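You operate a simulated robot arm through the tools that you are given. There is no shell and no other tool. Be economical: measure what you need, move in short steps, check, and stop when the job is done.

The job below is to be done with a simulated two-armed robot. You get a single attempt, and the scene is never put back.

Task
Pick up the orange box file from the top of the folding table with one hand, pass it to the other hand and put it on the top of the table leaf.

Only the result counts: the job must be done as asked and must still hold three seconds after the hand-in. Knocking over, shifting, dropping, spilling or breaking anything else fails it.

Robot
Two 7-joint arms with three-finger grippers on one trunk, on a base that drives. Base frame: it is fixed to the floor where the robot stands at the start and does not move with it; the origin is under the middle of the robot, x ahead of it, y to its left, z up; the surface under the hand at the start is at about z = 0.7. Readings come in m, degrees, newtons and seconds.
The left shoulder is at the start at [0.07, 0.146, 1.113], the right one opposite. With the tool pointing down near the work surface each hand reaches from about 0.22 to 0.66 m from the robot's upright axis, wherever it stands, measured 20 degrees to its own side. Places, roughly: top of the table leaf [0.6, 0.2, 0.7]. Payload 2.2 kg a hand.
The tool frame of a hand sits at the grasp point between the pads (the TCP): z along the fingers, y along the line on which they close. The tips reach 0.028 m beyond it. The gripper opens to 0.102 m. The gripper's body begins 0.071 m behind the TCP.
Orientation is that of the tool frame in the base frame, as a unit quaternion [x, y, z, w]. With the fingers straight down and closing along the base's y, the tool's x points along the base's -x, its y along +y and its z along -z.

Tools
- The arms move only by the tool play_rows. It takes "left_increments", "right_increments" or both (then of equal length, played together; a hand with none holds still); each is a list of rows, each a list of 3 entries, a list of its own where there are three numbers: the opening, from 0 (shut) to 1 (fully open), then the shift along the base's x, y, z in cm, then the turn, a rotation vector about the base's x, y, z in degrees. In form: [[grip, [tx, ty, tz], [wx, wy, wz]], ...]. A call has 1 to 10 rows; each row shifts and turns the commanded pose from where the row before left it. Each row takes 0.2 s and may step no farther than 0.05 m and 8.6 degrees from the row before; otherwise, or with a gripper value out of range, the whole call is refused. Where a pose cannot be reached the arm comes as near as it can. A force on the tool above 40 N (or 10 N above the force at the start of the call, whichever is more), or a blocked arm, ends the call early, and 0.2 s more pass. Each finger halts on what it meets, pressing with about 32 N; the grip force reading is that of the motor and also rises with nothing between the fingers. The clock runs only during rows and for 0.2 s after the last one: add rows that do not move to give the fingers time. It gives the time, the measured TCP pose, the force on the tool (base axes), the opening and the grip force at its end, in the units of the frame above (readings bear some noise), with the torque about the TCP (base axes, N m) and any sound that the robot's microphone picked up.
- Cameras (640 x 400 px; columns grow to the right, rows downward): "scene" is now at [0.1302, 0.0007, 1.3226]; the picture's right is [-0.00, -1.00, 0.00], its down [-0.75, 0.00, -0.67] and it looks along [0.67, -0.00, -0.75] (base axes); focal length 270 px, centre (320, 200). "left" rides on the left gripper at [0.072, 0.038, -0.086] in its tool frame; the picture's right is [-0.47, 0.89, 0.00], its down [-0.60, -0.32, -0.73] and it looks along [-0.65, -0.34, 0.68] (tool axes); focal length 256 px, centre (320, 200). "right" rides on the right gripper at [0.069, 0.044, -0.086] in its tool frame; the picture's right is [-0.54, 0.84, 0.00], its down [-0.58, -0.37, -0.73] and it looks along [-0.62, -0.39, 0.68] (tool axes); focal length 256 px, centre (320, 200).
- camera(camera): a new picture of that camera. It takes no simulated time.
- move_column(by): slides the trunk up (or, below 0, down) by that many m; the arms and the scene camera ride with it, the base frame stays. It gives what a move gives, with no picture.
- roll_base(legs): drives the robot by 1 to 6 legs, each [ahead, left, turn to the left] in m, m and degrees, along the robot's own axes; the way and the turn of a leg run together, so that a leg with both is an arc; at most 1.5 m and 180 degrees a leg. The arms and the cameras ride along, it lands a little off, and it stops where it bumps. It gives what a move gives.
- turn_head(pan, tilt): turns the head with the scene camera to pan (to the left, within 86 degrees either way) and tilt (down, from -29 to 69), counted from straight ahead of the robot. It gives what a move gives.
- pixel_to_xyz(camera, pixels): for up to 12 pixels [column, row] of the newest picture of that camera ("zoom" is the newest enlarged one), the place [x, y, z] in the base frame of the surface seen there, good to about 0.002 m. It takes no simulated time.
- inspect(camera, box): a new picture of the part [left, top, right, bottom] of that camera's present view, enlarged. It takes no simulated time.
- hand_in(): hands the job in; it is judged then, once.

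Work in short steps. Measure before you move; look again where a grasp or a placing could have gone wrong, and mend it. You have 80 turns and 58 pictures in all, those below and enlarged ones among them. Open the grippers and draw the arms clear of the work before you hand the job in, unless the task says otherwise; then end with one line.

The tools are called after "Call:" by a JSON object that holds its "api" and its "payload". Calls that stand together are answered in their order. play_rows: Moves the arms, as the interface text tells. Its arguments: {"type":"object","properties":{"left_increments":{"type":"array","items":{"type":"array"}},"right_increments":{"type":"array","items":{"type":"array"}}},"required":[]} The other tools are called the same way: move_column (by) slides the trunk up or down; roll_base (legs) drives the base; turn_head (pan, tilt) turns the head that bears the scene camera; camera (camera) takes a picture; pixel_to_xyz (camera, pixels) gives the place of the surface under pixels of a picture; inspect (camera, box) takes an enlarged picture of a part of a camera's view; hand_in () hands the job in.

At the start:

```text
time: 0.0
left_ee_pos: [0.5022, 0.2761, 0.9723]
left_tool_rot: [-0.001, 1.0, 0.0, 0.0]
left_wrist_force: [0.2, 0.1, 0.3]
left_wrist_torque: [-0.02, 0.02, 0.01]
left_opening: 0.1021
left_grasp_force: 0.0
right_ee_pos: [0.4473, -0.1677, 1.0441]
right_tool_rot: [0.0, 1.0, 0.0, 0.0]
right_wrist_force: [-0.4, -0.1, 0.3]
right_wrist_torque: [0.04, 0.03, -0.03]
right_opening: 0.102
right_grasp_force: 0.0
trunk travel left (down, up): [-0.65, 0.29]
robot x, y, heading: [-0.0026, -0.0014, -0.3]
head pan, tilt: [-0.1, 48.2]
```

scene: 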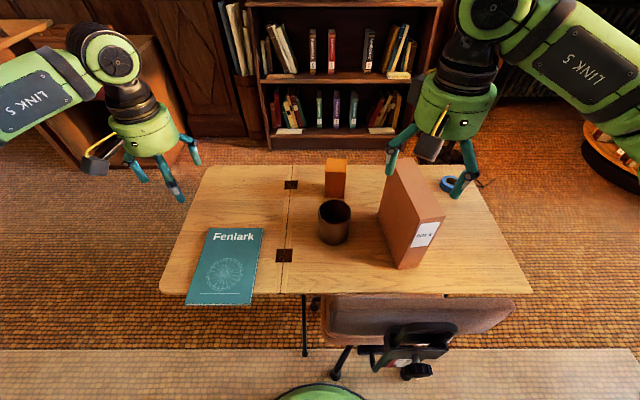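
right: 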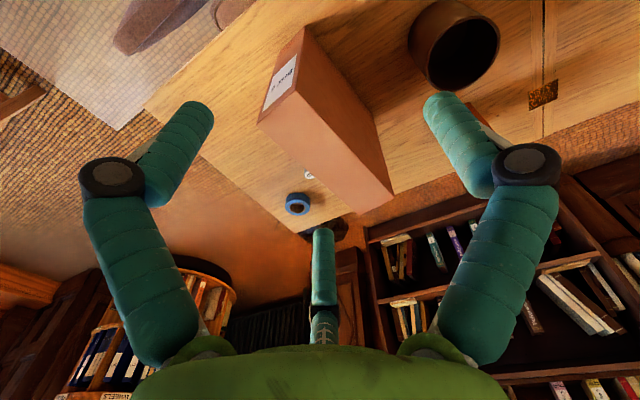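
left: 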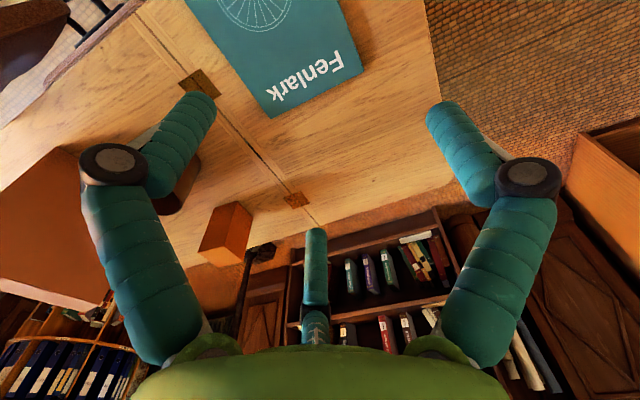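

The large orange box file stands around px (410,215), with the leaf on the left (book "Fenlark" at (225,265)). I measure the key points first.

Call:
{"api": "pixel_to_xyz", "payload": {"camera": "scene", "pixels": [[401, 165], [413, 219], [443, 214], [398, 266], [417, 266], [381, 212], [335, 163], [334, 208], [450, 184], [240, 200], [286, 215], [263, 230]]}}

Call:
{"api": "inspect", "payload": {"camera": "scene", "box": [280, 130, 500, 290]}}

```text
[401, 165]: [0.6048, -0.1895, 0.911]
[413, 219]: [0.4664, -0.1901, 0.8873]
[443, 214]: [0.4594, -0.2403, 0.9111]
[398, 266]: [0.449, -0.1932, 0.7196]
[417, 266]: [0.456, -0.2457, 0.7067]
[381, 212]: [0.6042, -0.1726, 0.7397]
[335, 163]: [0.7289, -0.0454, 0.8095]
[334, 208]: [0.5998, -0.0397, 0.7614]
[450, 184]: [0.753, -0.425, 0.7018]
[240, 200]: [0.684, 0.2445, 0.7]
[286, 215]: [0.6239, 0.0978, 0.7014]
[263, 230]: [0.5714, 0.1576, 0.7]
```

```text
2.50 times, centred on (390, 210) of scene
```

zoom: 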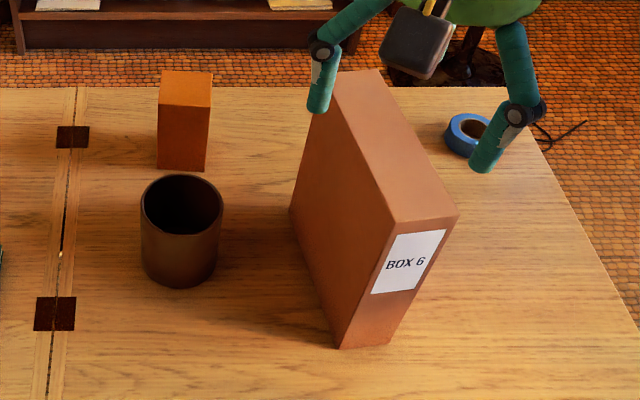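

Measuring the box's top corners in the zoom picture: near (395,221), (456,214), far (345,75), (378,73).

Call:
{"api": "pixel_to_xyz", "payload": {"camera": "zoom", "pixels": [[396, 218], [454, 211], [343, 75], [376, 73], [334, 120], [420, 140], [336, 345], [388, 342], [292, 210], [180, 168], [150, 270], [215, 210]]}}

```text
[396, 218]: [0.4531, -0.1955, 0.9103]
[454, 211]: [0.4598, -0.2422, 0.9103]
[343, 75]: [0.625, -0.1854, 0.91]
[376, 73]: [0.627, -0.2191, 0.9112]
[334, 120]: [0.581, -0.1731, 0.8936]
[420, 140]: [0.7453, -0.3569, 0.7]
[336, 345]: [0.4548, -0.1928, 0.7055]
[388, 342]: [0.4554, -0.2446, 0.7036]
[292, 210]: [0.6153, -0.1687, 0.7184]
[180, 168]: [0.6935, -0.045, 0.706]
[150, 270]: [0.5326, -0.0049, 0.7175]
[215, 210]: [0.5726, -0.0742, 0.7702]
```

The box is about 0.172 × 0.053 × 0.21 m, yawed about 8.5°, centred near (0.543,-0.206) with its top at z≈0.911. I bring the right hand over it with the yaw matched, still above it.

Call:
{"api": "play_rows", "payload": {"right_increments": [[1, [4.8, 0, 0], [0, 0, 0]], [1, [4.8, 0, 0], [0, 0, 4.25]], [1, [0, -3.83, 0], [0, 0, 4.25]], [1, [0, 0, -4.4], [0, 0, 0]], [1, [0, 0, 0], [0, 0, 0]], [1, [0, 0, 0], [0, 0, 0]]]}}

Call:
{"api": "camera", "payload": {"camera": "right"}}

Call:
{"api": "camera", "payload": {"camera": "scene"}}

```text
time: 1.4
left_ee_pos: [0.5009, 0.2759, 0.973]
left_tool_rot: [-0.001, 1.0, 0.0, -0.001]
left_wrist_force: [-0.2, -0.4, 0.7]
left_wrist_torque: [0.03, 0.01, 0.03]
left_opening: 0.1019
left_grasp_force: 0.1
right_ee_pos: [0.5428, -0.208, 0.9999]
right_tool_rot: [-0.074, 0.997, 0.001, 0.002]
right_wrist_force: [0.5, 1.1, -0.2]
right_wrist_torque: [0.01, 0.03, -0.03]
right_opening: 0.1018
right_grasp_force: 0.1
trunk travel left (down, up): [-0.65, 0.29]
robot x, y, heading: [0.0039, 0.0004, 0.1]
head pan, tilt: [-0.1, 48.2]
```

```text
53 pictures are left
```

right: 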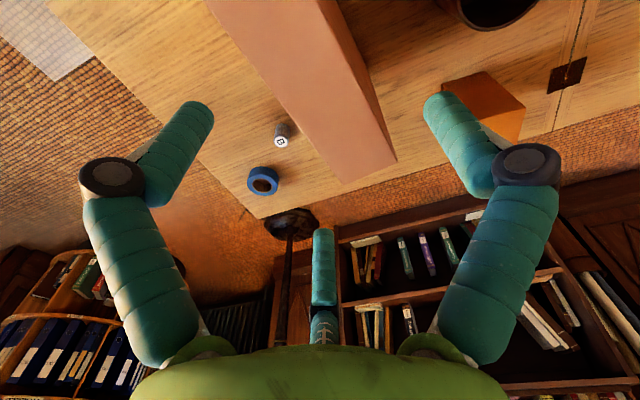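

```text
52 pictures are left
```

scene: 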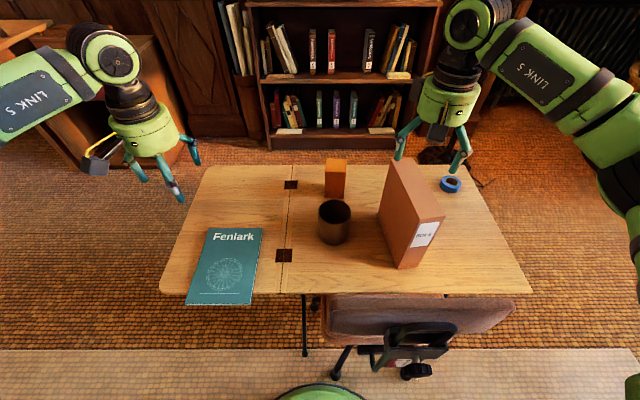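

The hand seems to show three finger-like parts. I enlarge both hands to see their real geometry before descending.

Call:
{"api": "inspect", "payload": {"camera": "scene", "box": [370, 60, 500, 200]}}

Call:
{"api": "inspect", "payload": {"camera": "scene", "box": [70, 80, 220, 220]}}

Call:
{"api": "pixel_to_xyz", "payload": {"camera": "right", "pixels": [[195, 112], [440, 105], [322, 238], [111, 178], [528, 165], [322, 320], [340, 140], [300, 60], [360, 60], [282, 140], [390, 155], [345, 175]]}}

```text
2.86 times, centred on (435, 130) of scene
```

zoom: 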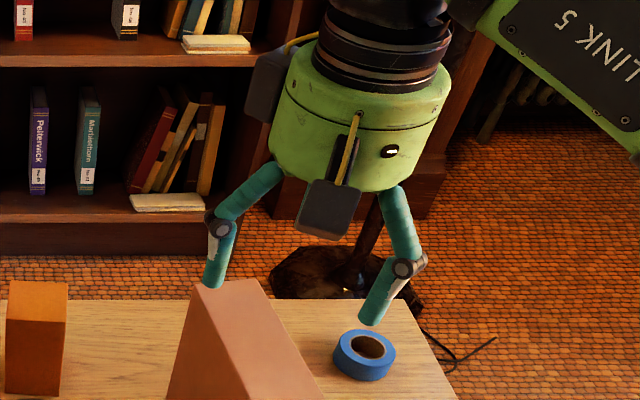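

```text
2.86 times, centred on (145, 150) of scene
```

zoom: 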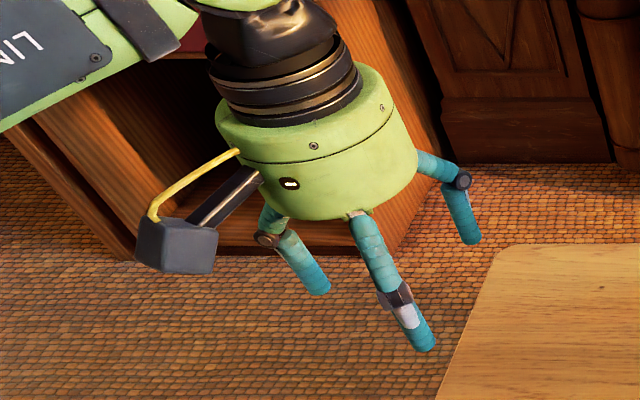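

```text
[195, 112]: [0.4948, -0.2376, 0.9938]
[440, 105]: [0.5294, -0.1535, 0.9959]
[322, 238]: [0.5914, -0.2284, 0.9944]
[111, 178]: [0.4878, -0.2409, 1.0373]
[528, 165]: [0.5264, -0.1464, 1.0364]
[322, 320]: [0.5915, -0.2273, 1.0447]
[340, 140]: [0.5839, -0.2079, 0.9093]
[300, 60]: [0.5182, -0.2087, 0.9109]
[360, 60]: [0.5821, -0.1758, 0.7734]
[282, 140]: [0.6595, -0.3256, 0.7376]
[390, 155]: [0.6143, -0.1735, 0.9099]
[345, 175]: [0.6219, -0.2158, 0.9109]
```

The rendered hand has three digits (tips at roughly (0.495,-0.238), (0.529,-0.154), (0.591,-0.228)), which differs from the description. I half-close the right hand in the air to learn how they actually close.

Call:
{"api": "play_rows", "payload": {"right_increments": [[0.5, [0, 0, 0], [0, 0, 0]], [0.5, [0, 0, 0], [0, 0, 0]], [0.5, [0, 0, 0], [0, 0, 0]]]}}

Call:
{"api": "camera", "payload": {"camera": "right"}}

```text
time: 2.2
left_ee_pos: [0.5024, 0.2765, 0.9717]
left_tool_rot: [-0.001, 1.0, 0.0, 0.0]
left_wrist_force: [-0.9, -0.6, 0.5]
left_wrist_torque: [-0.02, -0.01, -0.02]
left_opening: 0.1022
left_grasp_force: 0.1
right_ee_pos: [0.5423, -0.208, 0.9998]
right_tool_rot: [-0.073, 0.997, 0.0, 0.0]
right_wrist_force: [0.1, -0.2, 0.4]
right_wrist_torque: [0.03, 0.0, -0.01]
right_opening: 0.0511
right_grasp_force: 0.1
trunk travel left (down, up): [-0.65, 0.29]
robot x, y, heading: [-0.0008, -0.0051, -0.2]
head pan, tilt: [-0.1, 48.2]
```

```text
49 pictures are left
```

right: 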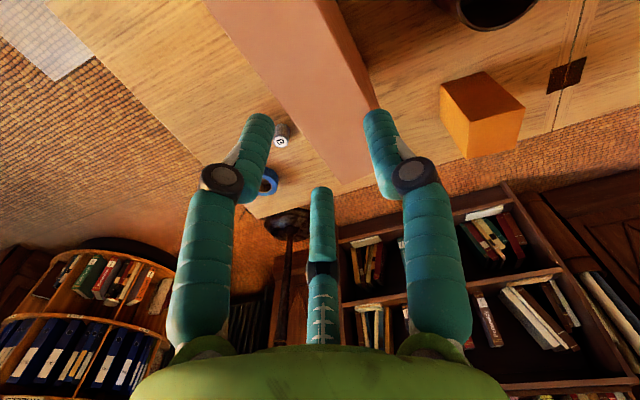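

Call:
{"api": "pixel_to_xyz", "payload": {"camera": "right", "pixels": [[262, 120], [376, 115], [321, 192], [245, 165], [388, 160], [321, 230], [222, 180], [415, 175], [320, 268], [340, 110], [365, 175], [285, 40]]}}

```text
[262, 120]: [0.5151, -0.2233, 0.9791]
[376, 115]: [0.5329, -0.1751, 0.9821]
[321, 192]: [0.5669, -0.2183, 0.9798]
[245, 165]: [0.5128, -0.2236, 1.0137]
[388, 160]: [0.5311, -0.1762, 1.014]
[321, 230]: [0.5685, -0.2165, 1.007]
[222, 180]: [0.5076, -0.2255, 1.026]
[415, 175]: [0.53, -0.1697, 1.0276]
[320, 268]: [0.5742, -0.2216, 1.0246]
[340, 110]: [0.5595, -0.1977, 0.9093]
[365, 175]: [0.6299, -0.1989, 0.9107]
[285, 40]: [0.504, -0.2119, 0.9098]
```

The digits close radially in the picture, while the text describes two fingers along tool y. A test settles it: I offset +1.5 cm in y so the two −y digits would stand squarely over the box top, then lower gently; if they physically exist I'd feel contact at TCP z≈0.94.

Call:
{"api": "play_rows", "payload": {"right_increments": [[1, [0, 1.6, 0], [0, 0, 0]], [1, [0, 0, 0], [0, 0, 0]], [1, [0, 0, -4.5], [0, 0, 0]], [1, [0, 0, 0], [0, 0, 0]], [1, [0, 0, -0.8], [0, 0, 0]], [1, [0, 0, -0.5], [0, 0, 0]], [1, [0, 0, -0.5], [0, 0, 0]], [1, [0, 0, -0.3], [0, 0, 0]], [1, [0, 0, 0], [0, 0, 0]]]}}

Call:
{"api": "camera", "payload": {"camera": "right"}}

```text
time: 4.2
left_ee_pos: [0.502, 0.2763, 0.9735]
left_tool_rot: [-0.001, 1.0, 0.0, 0.0]
left_wrist_force: [-0.4, 0.4, -0.2]
left_wrist_torque: [0.0, 0.0, -0.03]
left_opening: 0.1018
left_grasp_force: 0.0
right_ee_pos: [0.5409, -0.1902, 0.9354]
right_tool_rot: [-0.074, 0.997, 0.0, 0.0]
right_wrist_force: [-0.3, -0.2, -0.5]
right_wrist_torque: [0.0, -0.02, 0.0]
right_opening: 0.1018
right_grasp_force: 0.1
trunk travel left (down, up): [-0.65, 0.29]
robot x, y, heading: [-0.0002, 0.0003, 0.0]
head pan, tilt: [-0.1, 48.2]
```

```text
48 pictures are left
```

right: 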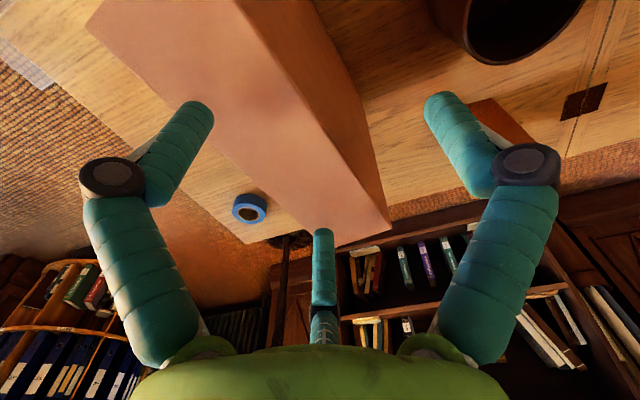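

No force yet, with the nominal tips only about 4 mm under the top. I check where the rendered tips are, then go down 1 cm more.

Call:
{"api": "pixel_to_xyz", "payload": {"camera": "right", "pixels": [[201, 104], [208, 108], [432, 96], [322, 231], [190, 100], [230, 130], [300, 180]]}}

Call:
{"api": "play_rows", "payload": {"right_increments": [[1, [0, 0, -0.4], [0, 0, 0]], [1, [0, 0, -0.4], [0, 0, 0]], [1, [0, 0, -0.4], [0, 0, 0]], [1, [0, 0, 0], [0, 0, 0]]]}}

Call:
{"api": "camera", "payload": {"camera": "right"}}

```text
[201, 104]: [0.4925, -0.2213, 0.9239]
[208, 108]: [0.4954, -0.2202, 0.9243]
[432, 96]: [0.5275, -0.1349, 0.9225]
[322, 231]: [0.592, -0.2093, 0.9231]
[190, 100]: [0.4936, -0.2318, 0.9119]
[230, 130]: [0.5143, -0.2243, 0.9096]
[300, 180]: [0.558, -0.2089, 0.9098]
```

```text
time: 5.2
left_ee_pos: [0.5004, 0.2785, 0.9744]
left_tool_rot: [0.0, 1.0, -0.001, 0.001]
left_wrist_force: [-1.0, -0.3, 1.0]
left_wrist_torque: [-0.01, 0.01, -0.04]
left_opening: 0.1021
left_grasp_force: 0.1
right_ee_pos: [0.5417, -0.1919, 0.9244]
right_tool_rot: [-0.073, 0.997, -0.001, 0.003]
right_wrist_force: [-0.4, -2.2, 11.4]
right_wrist_torque: [-0.49, 0.57, 0.2]
right_opening: 0.1022
right_grasp_force: 0.1
trunk travel left (down, up): [-0.65, 0.29]
robot x, y, heading: [-0.002, 0.0013, -0.1]
head pan, tilt: [-0.1, 48.2]
```

```text
47 pictures are left
```

right: 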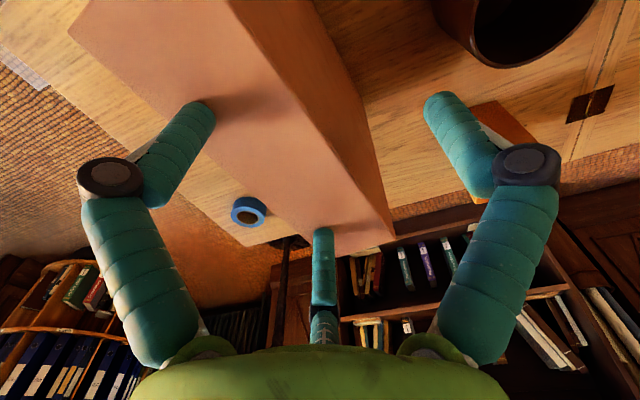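

Force 11.4 N with torque locating contact at the rear −y digit: the three digits are physical, tips ~1.4 cm beyond the TCP when open. So the box must sit between the +y digit and the two −y digits; I measure the top's edges precisely for that.

Call:
{"api": "pixel_to_xyz", "payload": {"camera": "right", "pixels": [[240, 30], [300, 114], [340, 168], [378, 220], [80, 35], [130, 85], [260, 203], [300, 232], [198, 102], [322, 231], [430, 97], [385, 238]]}}

Call:
{"api": "play_rows", "payload": {"right_increments": [[1, [0, 0, 4], [0, 0, 0]], [1, [0, -2.85, 0], [0, 0, 0]], [1, [0, 0, 0], [0, 0, 0]], [1, [0, 0, 0], [0, 0, 0]]]}}

Call:
{"api": "camera", "payload": {"camera": "right"}}

```text
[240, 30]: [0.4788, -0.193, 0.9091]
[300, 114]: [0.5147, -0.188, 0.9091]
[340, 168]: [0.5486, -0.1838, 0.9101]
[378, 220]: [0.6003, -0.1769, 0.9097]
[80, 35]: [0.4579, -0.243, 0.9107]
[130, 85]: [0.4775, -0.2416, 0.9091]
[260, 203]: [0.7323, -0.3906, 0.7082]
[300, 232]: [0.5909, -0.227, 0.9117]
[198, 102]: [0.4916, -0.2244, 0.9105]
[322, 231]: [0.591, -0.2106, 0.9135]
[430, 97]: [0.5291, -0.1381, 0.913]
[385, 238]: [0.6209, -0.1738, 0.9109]
```

```text
time: 6.2
left_ee_pos: [0.5023, 0.2773, 0.9732]
left_tool_rot: [-0.001, 1.0, 0.0, 0.0]
left_wrist_force: [0.2, 1.4, 0.6]
left_wrist_torque: [0.03, -0.01, -0.02]
left_opening: 0.1021
left_grasp_force: 0.0
right_ee_pos: [0.5423, -0.2185, 0.9602]
right_tool_rot: [-0.074, 0.997, 0.0, 0.0]
right_wrist_force: [-0.4, -0.3, -0.8]
right_wrist_torque: [-0.01, 0.02, -0.03]
right_opening: 0.1018
right_grasp_force: 0.1
trunk travel left (down, up): [-0.65, 0.29]
robot x, y, heading: [-0.0013, 0.0011, 0.1]
head pan, tilt: [-0.1, 48.2]
```

```text
46 pictures are left
```

right: 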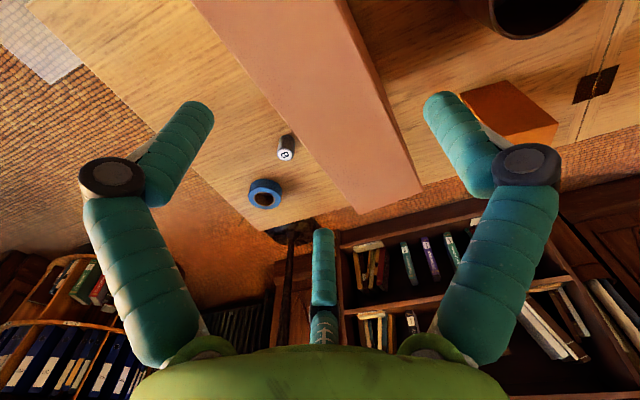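

The top edges give a centreline y≈-0.209 at x=0.541 and a yaw of 7.5°. I trim by -0.4 cm / -1° and descend to TCP z≈0.88.

Call:
{"api": "play_rows", "payload": {"right_increments": [[1, [0, -0.4, 0], [0, 0, -1]], [1, [0, 0, -2], [0, 0, 0]], [1, [0, 0, -1.5], [0, 0, 0]], [1, [0, 0, -1.5], [0, 0, 0]], [1, [0, 0, -1.5], [0, 0, 0]], [1, [0, 0, -1.5], [0, 0, 0]], [1, [0, 0, 0], [0, 0, 0]]]}}

Call:
{"api": "camera", "payload": {"camera": "right"}}

```text
time: 7.8
left_ee_pos: [0.5014, 0.2768, 0.9724]
left_tool_rot: [-0.001, 1.0, 0.001, -0.001]
left_wrist_force: [-0.5, 0.0, -1.1]
left_wrist_torque: [-0.05, -0.01, -0.03]
left_opening: 0.1021
left_grasp_force: 0.1
right_ee_pos: [0.5421, -0.2224, 0.8815]
right_tool_rot: [-0.066, 0.998, 0.001, -0.001]
right_wrist_force: [0.8, 0.5, 0.4]
right_wrist_torque: [-0.02, -0.01, 0.01]
right_opening: 0.1019
right_grasp_force: 0.2
trunk travel left (down, up): [-0.65, 0.29]
robot x, y, heading: [0.0028, -0.0002, -0.2]
head pan, tilt: [-0.1, 48.2]
```

```text
45 pictures are left
```

right: 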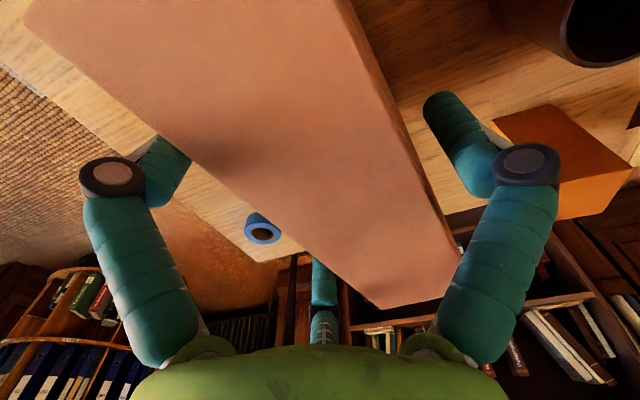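

The digits straddle the box without contact. I close in stages.

Call:
{"api": "play_rows", "payload": {"right_increments": [[0.8, [0, 0, 0], [0, 0, 0]], [0.7, [0, 0, 0], [0, 0, 0]], [0.6, [0, 0, 0], [0, 0, 0]], [0.45, [0, 0, 0], [0, 0, 0]], [0.2, [0, 0, 0], [0, 0, 0]], [0, [0, 0, 0], [0, 0, 0]], [0, [0, 0, 0], [0, 0, 0]]]}}

Call:
{"api": "camera", "payload": {"camera": "right"}}

Call:
{"api": "camera", "payload": {"camera": "scene"}}

```text
time: 9.4
left_ee_pos: [0.5008, 0.2769, 0.9733]
left_tool_rot: [-0.001, 1.0, 0.0, -0.001]
left_wrist_force: [0.1, -0.3, 0.0]
left_wrist_torque: [0.0, 0.03, 0.02]
left_opening: 0.1019
left_grasp_force: 0.0
right_ee_pos: [0.5426, -0.2211, 0.8828]
right_tool_rot: [-0.065, 0.998, 0.001, 0.001]
right_wrist_force: [0.7, 3.4, 3.5]
right_wrist_torque: [0.55, -0.15, 0.03]
right_opening: 0.0775
right_grasp_force: 31.8
trunk travel left (down, up): [-0.65, 0.29]
robot x, y, heading: [0.0018, 0.0, 0.1]
head pan, tilt: [-0.1, 48.2]
```

```text
44 pictures are left
```

right: 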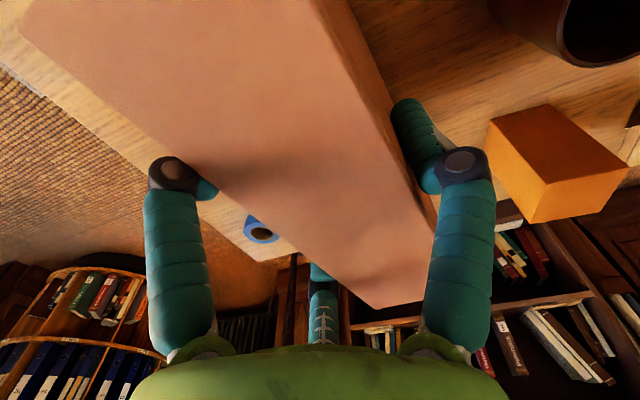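

```text
43 pictures are left
```

scene: 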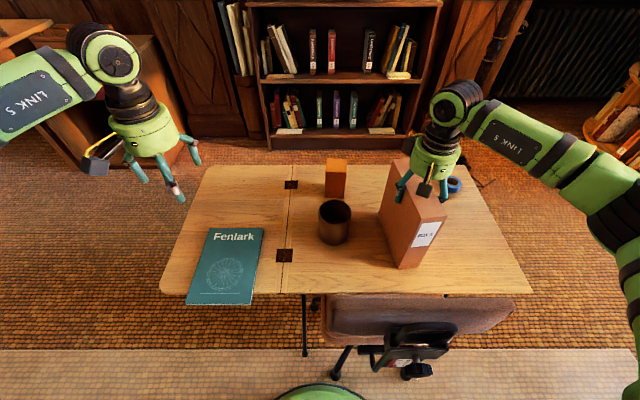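

Gripped at opening 0.0775 with 31.8 N. I lift 2 cm then 4 cm and check.

Call:
{"api": "play_rows", "payload": {"right_increments": [[0, [0, 0, 1], [0, 0, 0]], [0, [0, 0, 1], [0, 0, 0]], [0, [0, 0, 1], [0, 0, 0]], [0, [0, 0, 1], [0, 0, 0]], [0, [0, 0, 0], [0, 0, 0]], [0, [0, 0, 0], [0, 0, 0]]]}}

Call:
{"api": "camera", "payload": {"camera": "scene"}}

Call:
{"api": "camera", "payload": {"camera": "right"}}

```text
time: 10.8
left_ee_pos: [0.5031, 0.2763, 0.9731]
left_tool_rot: [-0.001, 1.0, -0.001, -0.001]
left_wrist_force: [-0.3, 0.1, -0.6]
left_wrist_torque: [-0.01, -0.02, 0.02]
left_opening: 0.1022
left_grasp_force: 0.1
right_ee_pos: [0.5426, -0.2222, 0.9225]
right_tool_rot: [-0.065, 0.998, 0.001, 0.0]
right_wrist_force: [-0.3, -0.9, -8.5]
right_wrist_torque: [-0.12, -0.05, 0.02]
right_opening: 0.077
right_grasp_force: 31.8
trunk travel left (down, up): [-0.65, 0.29]
robot x, y, heading: [-0.0013, -0.002, -0.3]
head pan, tilt: [-0.1, 48.2]
```

```text
42 pictures are left
```

scene: 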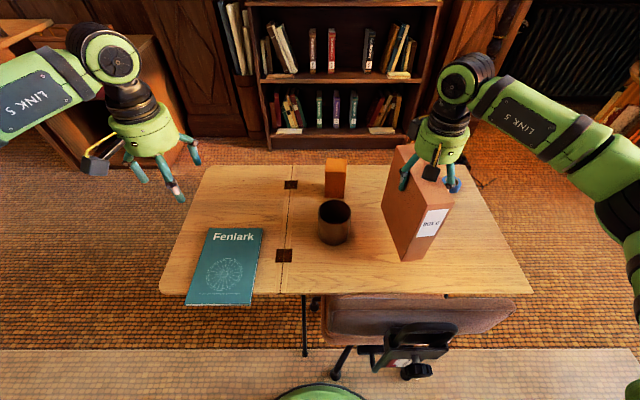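

```text
41 pictures are left
```

right: 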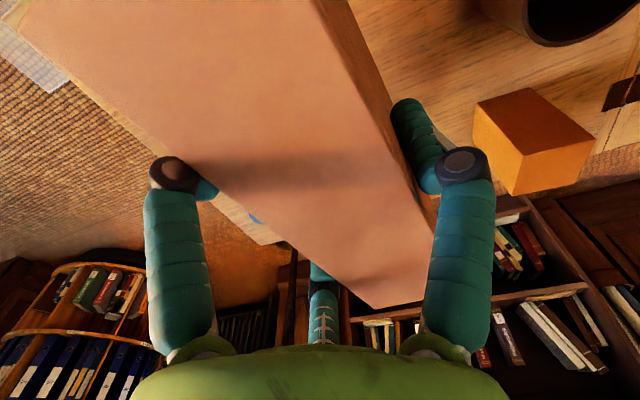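

The box is held level (~0.85 kg). Plan: raise it, and bring the left hand in horizontally onto the near end, rolled so its camera is up and its single digit is on the −y face, low under the right digits. First: raise the right hand 15 cm while pitching the left hand forward.

Call:
{"api": "play_rows", "payload": {"right_increments": [[0, [0, 0, 1.5], [0, 0, 0]], [0, [0, 0, 1.5], [0, 0, 0]], [0, [0, 0, 1.5], [0, 0, 0]], [0, [0, 0, 1.5], [0, 0, 0]], [0, [0, 0, 1.5], [0, 0, 0]], [0, [0, 0, 1.5], [0, 0, 0]], [0, [0, 0, 1.5], [0, 0, 0]], [0, [0, 0, 1.5], [0, 0, 0]], [0, [0, 0, 1.5], [0, 0, 0]], [0, [0, 0, 1.5], [0, 0, 0]]], "left_increments": [[1, [0, 0, 0], [0, -8.5, 0]], [1, [0, 0, 0], [0, -8.5, 0]], [1, [0, 0, 0], [0, -8.5, 0]], [1, [0, 0, 0], [0, -8.5, 0]], [1, [0, 0, 0], [0, -8.5, 0]], [1, [0, 0, 0], [0, -8.5, 0]], [1, [0, 0, 0], [0, -8.5, 0]], [1, [0, 0, 0], [0, -8.5, 0]], [1, [0, 0, 0], [0, -8.5, 0]], [1, [0, 0, 0], [0, -8.5, 0]]]}}

Call:
{"api": "camera", "payload": {"camera": "scene"}}

```text
time: 13.0
left_ee_pos: [0.5019, 0.2769, 0.9714]
left_tool_rot: [-0.001, 0.842, 0.0, 0.539]
left_wrist_force: [0.4, 0.2, -0.1]
left_wrist_torque: [0.01, -0.02, -0.01]
left_opening: 0.1019
left_grasp_force: 0.2
left hand out of reach, approached as far as the arm can: row 9, 10
right_ee_pos: [0.5421, -0.2226, 1.0712]
right_tool_rot: [-0.066, 0.998, 0.001, 0.0]
right_wrist_force: [1.0, 0.0, -7.9]
right_wrist_torque: [-0.08, -0.04, 0.01]
right_opening: 0.077
right_grasp_force: 31.4
trunk travel left (down, up): [-0.65, 0.29]
robot x, y, heading: [0.0007, -0.0043, 0.1]
head pan, tilt: [-0.1, 48.2]
```

```text
40 pictures are left
```

scene: 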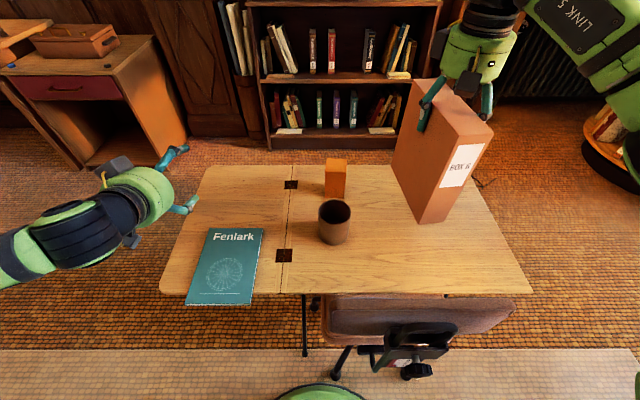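

The left hand reached 65° of pitch (rows 9–10 beyond limits there). I move it forward 9 cm, where the forearm is flatter, and begin the roll about its own axis to see if it follows.

Call:
{"api": "play_rows", "payload": {"left_increments": [[1, [4.5, 0, 0], [0, 0, 0]], [1, [4.5, 0, 0], [0, 0, 0]], [1, [0, 0, 0], [0, 0, 0]], [1, [0, 0, 0], [0, 0, 0]]]}}

```text
time: 14.0
left_ee_pos: [0.5936, 0.2746, 0.9711]
left_tool_rot: [0.001, 0.843, -0.002, 0.537]
left_wrist_force: [0.8, -0.1, 0.3]
left_wrist_torque: [0.01, -0.02, 0.0]
left_opening: 0.1019
left_grasp_force: 0.1
right_ee_pos: [0.5439, -0.2233, 1.0714]
right_tool_rot: [-0.066, 0.998, 0.001, -0.001]
right_wrist_force: [-0.1, 0.7, -7.4]
right_wrist_torque: [-0.09, -0.02, 0.0]
right_opening: 0.077
right_grasp_force: 32.0
trunk travel left (down, up): [-0.65, 0.29]
robot x, y, heading: [0.0012, -0.0009, 0.0]
head pan, tilt: [-0.1, 48.2]
```

Call:
{"api": "play_rows", "payload": {"left_increments": [[1, [0, 0, 0], [0, -8, 0]], [1, [0, 0, 0], [0, -8, 0]], [1, [0, 0, 0], [8.4, 0, -1.3]], [1, [0, 0, 0], [8.4, 0, -1.3]], [1, [0, 0, 0], [8.4, 0, -1.3]], [1, [0, 0, 0], [8.4, 0, -1.3]], [1, [0, 0, 0], [8.4, 0, -1.3]], [1, [0, 0, 0], [8.4, 0, -1.3]]]}}

```text
time: 15.8
left_ee_pos: [0.5956, 0.2505, 0.9735]
left_tool_rot: [0.253, 0.79, 0.259, 0.495]
left_wrist_force: [0.2, 0.2, 0.5]
left_wrist_torque: [0.03, 0.02, 0.03]
left_opening: 0.102
left_grasp_force: 0.1
left hand out of reach, approached as far as the arm can: row 1, 2, 5, 6
right_ee_pos: [0.5433, -0.2245, 1.0705]
right_tool_rot: [-0.064, 0.998, 0.002, 0.0]
right_wrist_force: [0.1, -0.4, -8.0]
right_wrist_torque: [-0.05, -0.01, 0.02]
right_opening: 0.0771
right_grasp_force: 31.9
trunk travel left (down, up): [-0.65, 0.29]
robot x, y, heading: [0.0013, -0.0041, -0.0]
head pan, tilt: [-0.1, 48.2]
```

The + roll runs into limits. I undo it, raise the left hand 12 cm (flatter forearm), and try again with pitch first.

Call:
{"api": "play_rows", "payload": {"left_increments": [[1, [0, 0.6, 2.4], [-8.3, 0, 1.7]], [1, [0, 0.6, 2.4], [-8.3, 0, 1.7]], [1, [0, 0.6, 2.4], [-8.3, 0, 1.7]], [1, [0, 0.6, 2.4], [-8.3, 0, 1.7]], [1, [0, 0, 2.4], [-8.3, 0, 1.7]], [1, [0, 0, 0], [0, -8, 0]], [1, [0, 0, 0], [0, -8, 0]], [1, [0, 0, 0], [0, -8, 0]]]}}

```text
time: 17.6
left_ee_pos: [0.5961, 0.2712, 1.0929]
left_tool_rot: [0.011, 0.773, -0.006, 0.634]
left_wrist_force: [0.6, 0.4, 0.3]
left_wrist_torque: [0.04, 0.0, -0.05]
left_opening: 0.1022
left_grasp_force: 0.1
left hand out of reach, approached as far as the arm can: row 7, 8
right_ee_pos: [0.5416, -0.2232, 1.071]
right_tool_rot: [-0.065, 0.998, 0.0, -0.001]
right_wrist_force: [-0.9, -1.4, -7.4]
right_wrist_torque: [-0.09, -0.01, 0.02]
right_opening: 0.077
right_grasp_force: 32.0
trunk travel left (down, up): [-0.65, 0.29]
robot x, y, heading: [-0.0021, 0.0011, 0.2]
head pan, tilt: [-0.1, 48.2]
```

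Raising helps: pitch is now 79°. I try rolling the other way.

Call:
{"api": "play_rows", "payload": {"left_increments": [[1, [0, 0, 2], [-8.3, 0, 1.7]], [1, [0, 0, 2], [-8.3, 0, 1.7]], [1, [0, 0, 0], [-8.3, 0, 1.7]], [1, [0, 0, 0], [-8.3, 0, 1.7]], [1, [0, 0, 0], [-8.3, 0, 1.7]], [1, [0, 0, 0], [-8.3, 0, 1.7]]]}}

Call:
{"api": "camera", "payload": {"camera": "scene"}}

```text
time: 19.0
left_ee_pos: [0.5957, 0.2702, 1.1312]
left_tool_rot: [-0.323, 0.697, -0.277, 0.578]
left_wrist_force: [-0.2, 0.1, 0.9]
left_wrist_torque: [0.0, 0.0, 0.0]
left_opening: 0.102
left_grasp_force: 0.1
right_ee_pos: [0.5431, -0.2219, 1.0708]
right_tool_rot: [-0.066, 0.998, 0.0, 0.0]
right_wrist_force: [1.0, -0.2, -8.2]
right_wrist_torque: [-0.07, -0.02, 0.0]
right_opening: 0.077
right_grasp_force: 32.1
trunk travel left (down, up): [-0.65, 0.29]
robot x, y, heading: [-0.0049, 0.0006, -0.1]
head pan, tilt: [-0.1, 48.2]
```

```text
39 pictures are left
```

scene: 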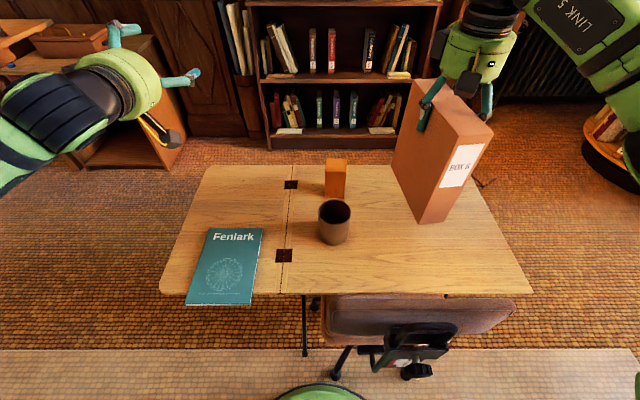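

Negative roll follows freely (51° done). Continue 10 rows.

Call:
{"api": "play_rows", "payload": {"left_increments": [[1, [0, 0, 0], [-8.4, 0.1, 1.5]], [1, [0, 0, 0], [-8.4, 0.1, 1.5]], [1, [0, 0, 0], [-8.4, 0.1, 1.5]], [1, [0, 0, 0], [-8.4, 0.1, 1.5]], [1, [0, 0, 0], [-8.4, 0.1, 1.5]], [1, [0, 0, 0], [-8.4, 0.1, 1.5]], [1, [0, 0, 0], [-8.4, 0.1, 1.5]], [1, [0, 0, 0], [-8.4, 0.1, 1.5]], [1, [0, 0, 0], [-8.4, 0.1, 1.5]], [1, [0, 0, 0], [-8.4, 0.1, 1.5]]]}}

```text
time: 21.2
left_ee_pos: [0.5962, 0.2682, 1.1326]
left_tool_rot: [0.709, -0.295, 0.596, -0.235]
left_wrist_force: [0.0, 0.7, 0.5]
left_wrist_torque: [-0.01, 0.0, 0.01]
left_opening: 0.1023
left_grasp_force: 0.0
right_ee_pos: [0.5429, -0.2231, 1.0709]
right_tool_rot: [-0.064, 0.998, 0.0, 0.0]
right_wrist_force: [0.0, 0.8, -7.4]
right_wrist_torque: [-0.09, -0.02, 0.0]
right_opening: 0.077
right_grasp_force: 31.8
trunk travel left (down, up): [-0.65, 0.29]
robot x, y, heading: [0.0015, 0.0002, -0.1]
head pan, tilt: [-0.1, 48.2]
```

No limits so far (136°). Five more rows, then a look at both hands.

Call:
{"api": "play_rows", "payload": {"left_increments": [[1, [0, 0, 0], [-8.4, 0.1, 1.5]], [1, [0, 0, 0], [-8.4, 0.1, 1.5]], [1, [0, 0, 0], [-8.4, 0.1, 1.5]], [1, [0, 0, 0], [-8.4, 0.1, 1.5]], [1, [0, 0, 0], [-8.4, 0.1, 1.5]], [1, [0, 0, 0], [0, 0, 0]]]}}

Call:
{"api": "camera", "payload": {"camera": "scene"}}

Call:
{"api": "camera", "payload": {"camera": "left"}}

```text
time: 22.6
left_ee_pos: [0.5977, 0.2687, 1.1311]
left_tool_rot: [0.766, -0.015, 0.643, -0.003]
left_wrist_force: [0.7, 0.9, 0.8]
left_wrist_torque: [-0.01, -0.03, -0.01]
left_opening: 0.102
left_grasp_force: 0.0
right_ee_pos: [0.5419, -0.2217, 1.0716]
right_tool_rot: [-0.065, 0.998, 0.001, -0.001]
right_wrist_force: [-0.1, -0.2, -6.7]
right_wrist_torque: [-0.1, -0.04, 0.01]
right_opening: 0.0771
right_grasp_force: 31.7
trunk travel left (down, up): [-0.65, 0.29]
robot x, y, heading: [-0.0037, -0.0002, -0.0]
head pan, tilt: [-0.1, 48.2]
```

```text
38 pictures are left
```

scene: 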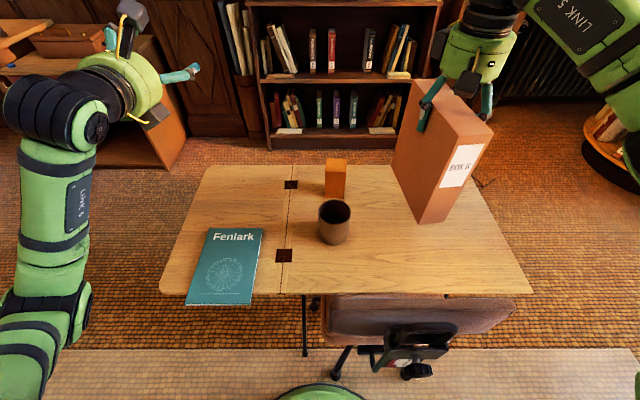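

```text
37 pictures are left
```

left: 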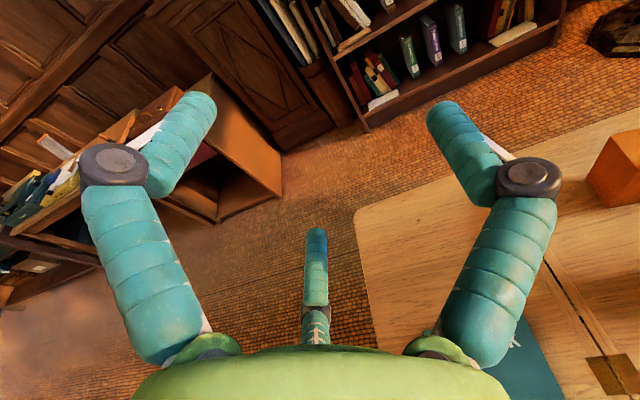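

The left hand is now rolled with its camera up, pointing forward 10° below level. I measure its digits, the boxes on it, and the box file for planning the approach.

Call:
{"api": "pixel_to_xyz", "payload": {"camera": "scene", "pixels": [[130, 12], [155, 114], [192, 72], [110, 35], [150, 85], [127, 45], [425, 118], [470, 85], [467, 180], [420, 90], [485, 130], [430, 205]]}}

Call:
{"api": "pixel_to_xyz", "payload": {"camera": "left", "pixels": [[205, 100], [435, 108], [316, 236], [112, 165], [530, 175], [316, 300], [250, 370]]}}

Call:
{"api": "inspect", "payload": {"camera": "scene", "box": [360, 20, 520, 240]}}

```text
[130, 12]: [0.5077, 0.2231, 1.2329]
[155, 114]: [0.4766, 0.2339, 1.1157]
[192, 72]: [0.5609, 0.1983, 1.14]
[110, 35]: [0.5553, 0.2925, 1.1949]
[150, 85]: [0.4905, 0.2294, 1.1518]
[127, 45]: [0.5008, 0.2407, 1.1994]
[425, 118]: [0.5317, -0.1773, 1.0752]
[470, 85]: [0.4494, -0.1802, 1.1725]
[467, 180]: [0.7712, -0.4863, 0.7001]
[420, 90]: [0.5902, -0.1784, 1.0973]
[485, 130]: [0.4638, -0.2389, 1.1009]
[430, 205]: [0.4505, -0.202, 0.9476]
```

```text
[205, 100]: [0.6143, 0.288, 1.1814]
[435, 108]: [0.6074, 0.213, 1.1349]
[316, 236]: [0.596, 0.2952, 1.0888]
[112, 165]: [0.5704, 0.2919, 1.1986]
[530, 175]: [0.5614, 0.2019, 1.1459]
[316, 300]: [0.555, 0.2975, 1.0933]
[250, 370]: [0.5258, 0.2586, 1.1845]
```

```text
1.82 times, centred on (440, 130) of scene
```

zoom: 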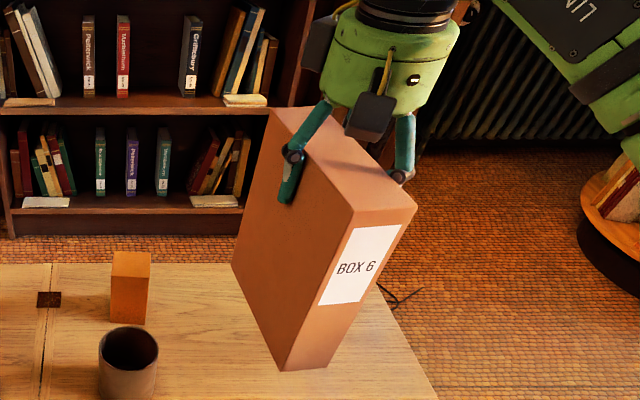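

The layout matches plan. I check how low the left forearm/elbow hangs, since the placing will be done lower.

Call:
{"api": "pixel_to_xyz", "payload": {"camera": "scene", "pixels": [[60, 115], [95, 130], [30, 110], [50, 215], [85, 215], [25, 215], [50, 300], [85, 300], [20, 350], [195, 166], [162, 290], [225, 232]]}}

Call:
{"api": "turn_head", "payload": {"pan": 35, "tilt": 50}}

Call:
{"api": "camera", "payload": {"camera": "scene"}}

```text
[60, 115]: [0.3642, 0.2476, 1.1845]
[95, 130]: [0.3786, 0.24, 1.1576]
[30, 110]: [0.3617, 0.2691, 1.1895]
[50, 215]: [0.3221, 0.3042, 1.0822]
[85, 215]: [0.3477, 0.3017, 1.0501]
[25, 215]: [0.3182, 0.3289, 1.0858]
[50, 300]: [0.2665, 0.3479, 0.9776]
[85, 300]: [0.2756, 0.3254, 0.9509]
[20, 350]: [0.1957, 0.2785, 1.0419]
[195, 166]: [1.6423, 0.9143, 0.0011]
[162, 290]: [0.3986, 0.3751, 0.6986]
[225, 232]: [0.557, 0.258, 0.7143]
```

```text
time: 23.6
left_ee_pos: [0.5966, 0.27, 1.132]
left_tool_rot: [0.766, -0.016, 0.643, -0.004]
left_wrist_force: [0.9, 0.2, -0.2]
left_wrist_torque: [-0.01, -0.02, 0.01]
left_opening: 0.1018
left_grasp_force: 0.0
right_ee_pos: [0.5424, -0.2223, 1.0709]
right_tool_rot: [-0.065, 0.998, 0.0, 0.0]
right_wrist_force: [0.2, -0.2, -6.3]
right_wrist_torque: [-0.09, -0.03, -0.01]
right_opening: 0.0769
right_grasp_force: 31.6
trunk travel left (down, up): [-0.65, 0.29]
robot x, y, heading: [-0.0002, -0.0004, 0.2]
head pan, tilt: [35.0, 50.0]
```

```text
35 pictures are left
```

scene: 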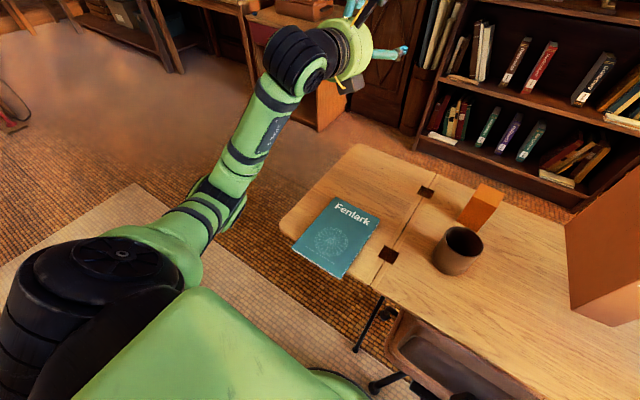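

The elbow hangs low-left; for the placing I'll later back the base off so the arm extends. Now left goes to its pre-handover pose (≈[0.434,0.106,1.10], yaw −15°), with the head turned back.

Call:
{"api": "play_rows", "payload": {"left_increments": [[1, [-2.04, -2.05, -0.39], [0, 0, -1.88]], [1, [-2.04, -2.05, -0.39], [0, 0, -1.88]], [1, [-2.04, -2.05, -0.39], [0, 0, -1.88]], [1, [-2.04, -2.05, -0.39], [0, 0, -1.88]], [1, [-2.04, -2.05, -0.39], [0, 0, -1.88]], [1, [-2.04, -2.05, -0.39], [0, 0, -1.88]], [1, [-2.04, -2.05, -0.39], [0, 0, -1.88]], [1, [-2.04, -2.05, -0.39], [0, 0, -1.88]], [1, [0, 0, 0], [0, 0, 0]]]}}

Call:
{"api": "turn_head", "payload": {"pan": 0, "tilt": 30}}

Call:
{"api": "camera", "payload": {"camera": "scene"}}

```text
time: 25.6
left_ee_pos: [0.4993, 0.0969, 1.1135]
left_tool_rot: [0.757, -0.116, 0.638, 0.081]
left_wrist_force: [0.0, 0.2, 0.4]
left_wrist_torque: [0.01, -0.02, 0.01]
left_opening: 0.1019
left_grasp_force: 0.0
left hand out of reach, approached as far as the arm can: row 5, 6, 7, 8
right_ee_pos: [0.5421, -0.2224, 1.0715]
right_tool_rot: [-0.066, 0.998, 0.0, 0.0]
right_wrist_force: [0.6, 0.4, -7.5]
right_wrist_torque: [-0.08, 0.0, 0.01]
right_opening: 0.0769
right_grasp_force: 32.2
trunk travel left (down, up): [-0.65, 0.29]
robot x, y, heading: [-0.0029, -0.0012, 0.2]
head pan, tilt: [35.0, 50.0]
```

```text
time: 26.6
left_ee_pos: [0.4974, 0.0955, 1.113]
left_tool_rot: [0.758, -0.117, 0.637, 0.081]
left_wrist_force: [-0.5, -0.3, 0.0]
left_wrist_torque: [-0.02, 0.01, 0.01]
left_opening: 0.102
left_grasp_force: 0.0
right_ee_pos: [0.5424, -0.2228, 1.071]
right_tool_rot: [-0.065, 0.998, 0.002, 0.0]
right_wrist_force: [0.0, -0.9, -7.4]
right_wrist_torque: [-0.11, -0.01, 0.01]
right_opening: 0.0769
right_grasp_force: 32.2
trunk travel left (down, up): [-0.65, 0.29]
robot x, y, heading: [-0.0005, 0.0011, 0.1]
head pan, tilt: [0.0, 30.0]
```

```text
34 pictures are left
```

scene: 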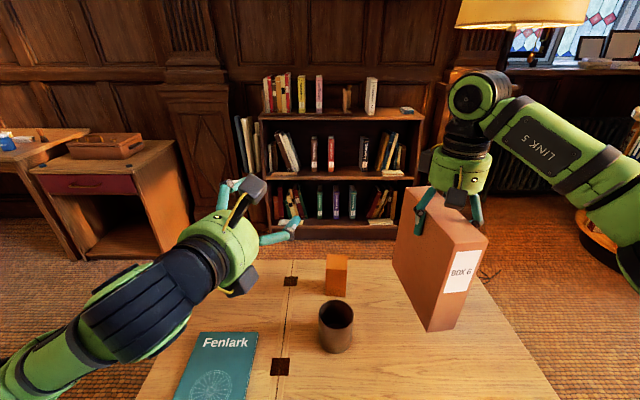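

Left can't retract below x≈0.50 there, so I leave it and bring the box from the front instead: first raise the right hand and push it forward with yaw to −16°, staying on its side.

Call:
{"api": "play_rows", "payload": {"right_increments": [[0, [0.63, 0, 1.33], [0, 0, -2.35]], [0, [0.63, 0, 1.33], [0, 0, -2.35]], [0, [0.63, 0, 1.33], [0, 0, -2.35]], [0, [0.63, 0, 1.33], [0, 0, -2.35]], [0, [0.63, 0, 1.33], [0, 0, -2.35]], [0, [0.63, 0, 1.33], [0, 0, -2.35]], [0, [0.63, 0, 1.33], [0, 0, -2.35]], [0, [0.63, 0, 1.33], [0, 0, -2.35]], [0, [0.63, 0, 1.33], [0, 0, -2.35]], [0, [0.63, 0, 1.33], [0, 0, -2.35]]]}}

```text
time: 28.8
left_ee_pos: [0.4967, 0.0951, 1.1136]
left_tool_rot: [0.757, -0.117, 0.638, 0.081]
left_wrist_force: [0.4, 0.1, -0.9]
left_wrist_torque: [0.01, 0.0, 0.02]
left_opening: 0.1018
left_grasp_force: 0.1
right_ee_pos: [0.5715, -0.214, 1.1787]
right_tool_rot: [0.137, 0.991, 0.001, -0.001]
right_wrist_force: [-1.1, -0.4, -7.3]
right_wrist_torque: [-0.08, 0.05, -0.02]
right_opening: 0.0772
right_grasp_force: 31.8
right hand out of reach, approached as far as the arm can: row 8, 9, 10
trunk travel left (down, up): [-0.65, 0.29]
robot x, y, heading: [0.0007, 0.0005, -0.1]
head pan, tilt: [0.0, 30.0]
```

Both arms are at limits for a straight-ahead handover. Better: turn the handover axis to about −60° yaw (left pointing toward the right-front), which gives the left arm room and the right less reach. I yaw both hands by −44° at a distance, shifting the left to its pre-pose and the right back a little.

Call:
{"api": "play_rows", "payload": {"left_increments": [[1, [-0.3, -0.85, 0], [0, 0, -7.33]], [1, [-0.3, -0.85, 0], [0, 0, -7.33]], [1, [-0.3, -0.85, 0], [0, 0, -7.33]], [1, [-0.3, -0.85, 0], [0, 0, -7.33]], [1, [-0.3, -0.85, 0], [0, 0, -7.33]], [1, [-0.3, -0.85, 0], [0, 0, -7.33]], [1, [0, 0, 0], [0, 0, 0]]], "right_increments": [[0, [-0.3, 0, 0], [0, 0, -7.33]], [0, [-0.3, 0, 0], [0, 0, -7.33]], [0, [-0.3, 0, 0], [0, 0, -7.33]], [0, [-0.3, 0, 0], [0, 0, -7.33]], [0, [-0.3, 0, 0], [0, 0, -7.33]], [0, [-0.3, 0, 0], [0, 0, -7.33]], [0, [0, 0, 0], [0, 0, 0]]]}}

Call:
{"api": "camera", "payload": {"camera": "scene"}}

```text
time: 30.4
left_ee_pos: [0.4807, 0.0442, 1.1136]
left_tool_rot: [0.659, -0.392, 0.561, 0.314]
left_wrist_force: [-0.6, 0.0, 0.2]
left_wrist_torque: [-0.01, 0.01, -0.04]
left_opening: 0.1017
left_grasp_force: 0.0
right_ee_pos: [0.5553, -0.2139, 1.1772]
right_tool_rot: [0.501, 0.866, 0.0, 0.001]
right_wrist_force: [0.2, -0.7, -6.9]
right_wrist_torque: [-0.03, 0.05, 0.0]
right_opening: 0.0771
right_grasp_force: 31.8
trunk travel left (down, up): [-0.65, 0.29]
robot x, y, heading: [-0.002, 0.0026, 0.1]
head pan, tilt: [0.0, 30.0]
```

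```text
33 pictures are left
```

scene: 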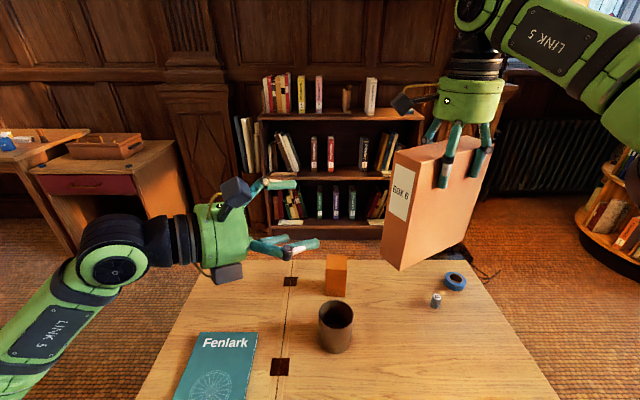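

Both arms are comfortable now, tips of the left at (270–318,185–245), label end of the box facing it. I measure the box's near end and top edges.

Call:
{"api": "inspect", "payload": {"camera": "scene", "box": [190, 80, 510, 280]}}

Call:
{"api": "pixel_to_xyz", "payload": {"camera": "scene", "pixels": [[398, 155], [415, 161], [386, 258], [400, 268], [440, 148], [422, 163], [480, 165], [405, 265], [445, 185], [478, 170], [250, 187], [312, 244]]}}

```text
2.00 times, centred on (350, 180) of scene
```

zoom: 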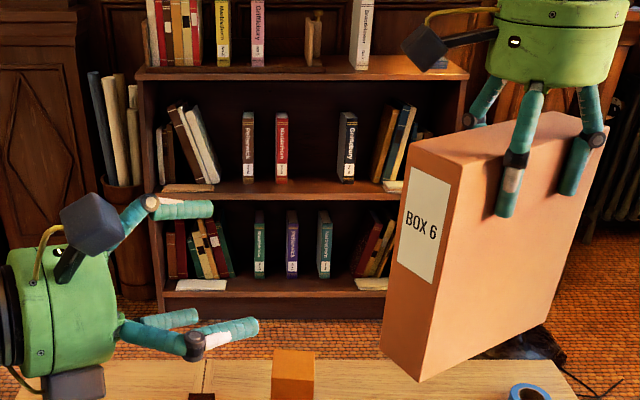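

```text
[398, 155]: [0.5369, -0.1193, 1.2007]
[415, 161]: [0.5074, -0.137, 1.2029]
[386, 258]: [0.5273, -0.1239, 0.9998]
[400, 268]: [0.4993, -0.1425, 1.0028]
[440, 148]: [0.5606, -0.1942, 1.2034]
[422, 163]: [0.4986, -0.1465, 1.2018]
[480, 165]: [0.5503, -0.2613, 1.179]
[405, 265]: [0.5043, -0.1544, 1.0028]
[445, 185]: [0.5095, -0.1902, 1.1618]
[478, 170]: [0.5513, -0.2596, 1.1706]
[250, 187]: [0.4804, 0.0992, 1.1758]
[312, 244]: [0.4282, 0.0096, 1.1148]
```

Box near face centre ≈(0.517,−0.1315), top 1.203, consistent with plan (grip offset 0.008 along n). I move left forward 5 cm along its axis and bring the right to the aligned pre-insert pose 10 cm short.

Call:
{"api": "play_rows", "payload": {"left_increments": [[1, [1.25, -2.16, 0], [0, 0, 0]], [1, [1.25, -2.17, 0], [0, 0, 0]], [1, [0, 0, 0], [0, 0, 0]], [1, [0, 0, 0], [0, 0, 0]], [1, [0, 0, 0], [0, 0, 0]], [1, [0, 0, 0], [0, 0, 0]]], "right_increments": [[0, [0, 0, 1.4], [0, 0, 0]], [0, [0, 0, 1.4], [0, 0, 0]], [0, [0, 3, 0], [0, 0, 0]], [0, [-0.1, 3, 0], [0, 0, 0]], [0, [-0.1, 2.9, 0], [0, 0, 0]], [0, [0, 0, 0], [0, 0, 0]]]}}

Call:
{"api": "camera", "payload": {"camera": "left"}}

Call:
{"api": "inspect", "payload": {"camera": "scene", "box": [190, 60, 510, 260]}}

```text
time: 31.8
left_ee_pos: [0.5038, 0.0004, 1.1132]
left_tool_rot: [0.658, -0.391, 0.561, 0.314]
left_wrist_force: [0.2, 0.2, -0.2]
left_wrist_torque: [0.0, 0.02, 0.01]
left_opening: 0.1019
left_grasp_force: 0.1
right_ee_pos: [0.5546, -0.1238, 1.2053]
right_tool_rot: [0.5, 0.866, 0.0, 0.0]
right_wrist_force: [0.0, 0.3, -8.0]
right_wrist_torque: [-0.05, 0.04, 0.01]
right_opening: 0.077
right_grasp_force: 31.9
trunk travel left (down, up): [-0.65, 0.29]
robot x, y, heading: [0.0021, -0.0034, -0.1]
head pan, tilt: [0.0, 30.0]
```

```text
31 pictures are left
```

left: 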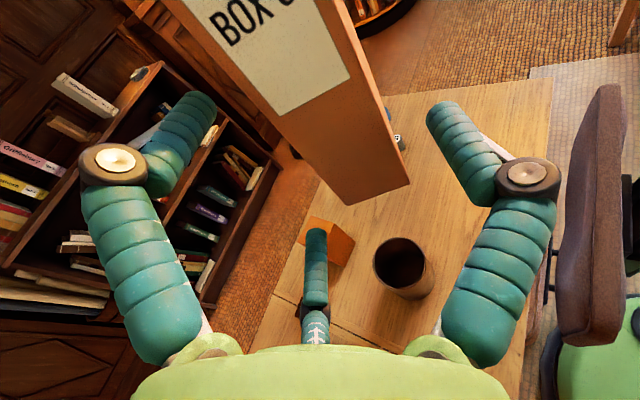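

```text
2.00 times, centred on (350, 160) of scene
```

zoom: 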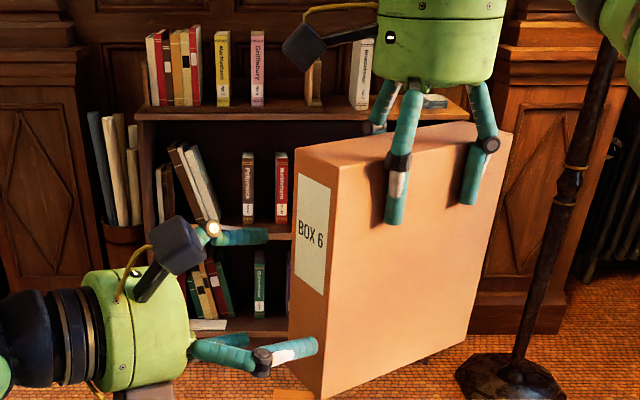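

I check positions of the near-face edges against the left fingertips before inserting.

Call:
{"api": "pixel_to_xyz", "payload": {"camera": "left", "pixels": [[345, 203], [405, 185], [270, 110], [345, 30], [197, 100], [437, 108], [316, 235], [320, 160], [400, 178]]}}

Call:
{"api": "pixel_to_xyz", "payload": {"camera": "zoom", "pixels": [[298, 155], [338, 168], [294, 370], [322, 390], [312, 345], [265, 236], [400, 150]]}}

```text
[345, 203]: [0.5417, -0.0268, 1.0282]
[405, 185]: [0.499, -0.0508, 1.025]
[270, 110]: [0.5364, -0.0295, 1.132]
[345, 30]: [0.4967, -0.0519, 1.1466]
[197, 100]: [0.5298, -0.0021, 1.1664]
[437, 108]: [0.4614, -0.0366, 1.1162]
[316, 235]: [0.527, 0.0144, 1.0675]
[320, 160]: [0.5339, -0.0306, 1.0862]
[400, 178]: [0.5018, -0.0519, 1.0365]
```

```text
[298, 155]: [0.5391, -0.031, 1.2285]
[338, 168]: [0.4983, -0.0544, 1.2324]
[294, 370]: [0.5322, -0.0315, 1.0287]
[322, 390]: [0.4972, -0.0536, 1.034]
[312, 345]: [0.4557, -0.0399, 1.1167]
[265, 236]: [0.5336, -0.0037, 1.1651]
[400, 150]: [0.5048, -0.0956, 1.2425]
```

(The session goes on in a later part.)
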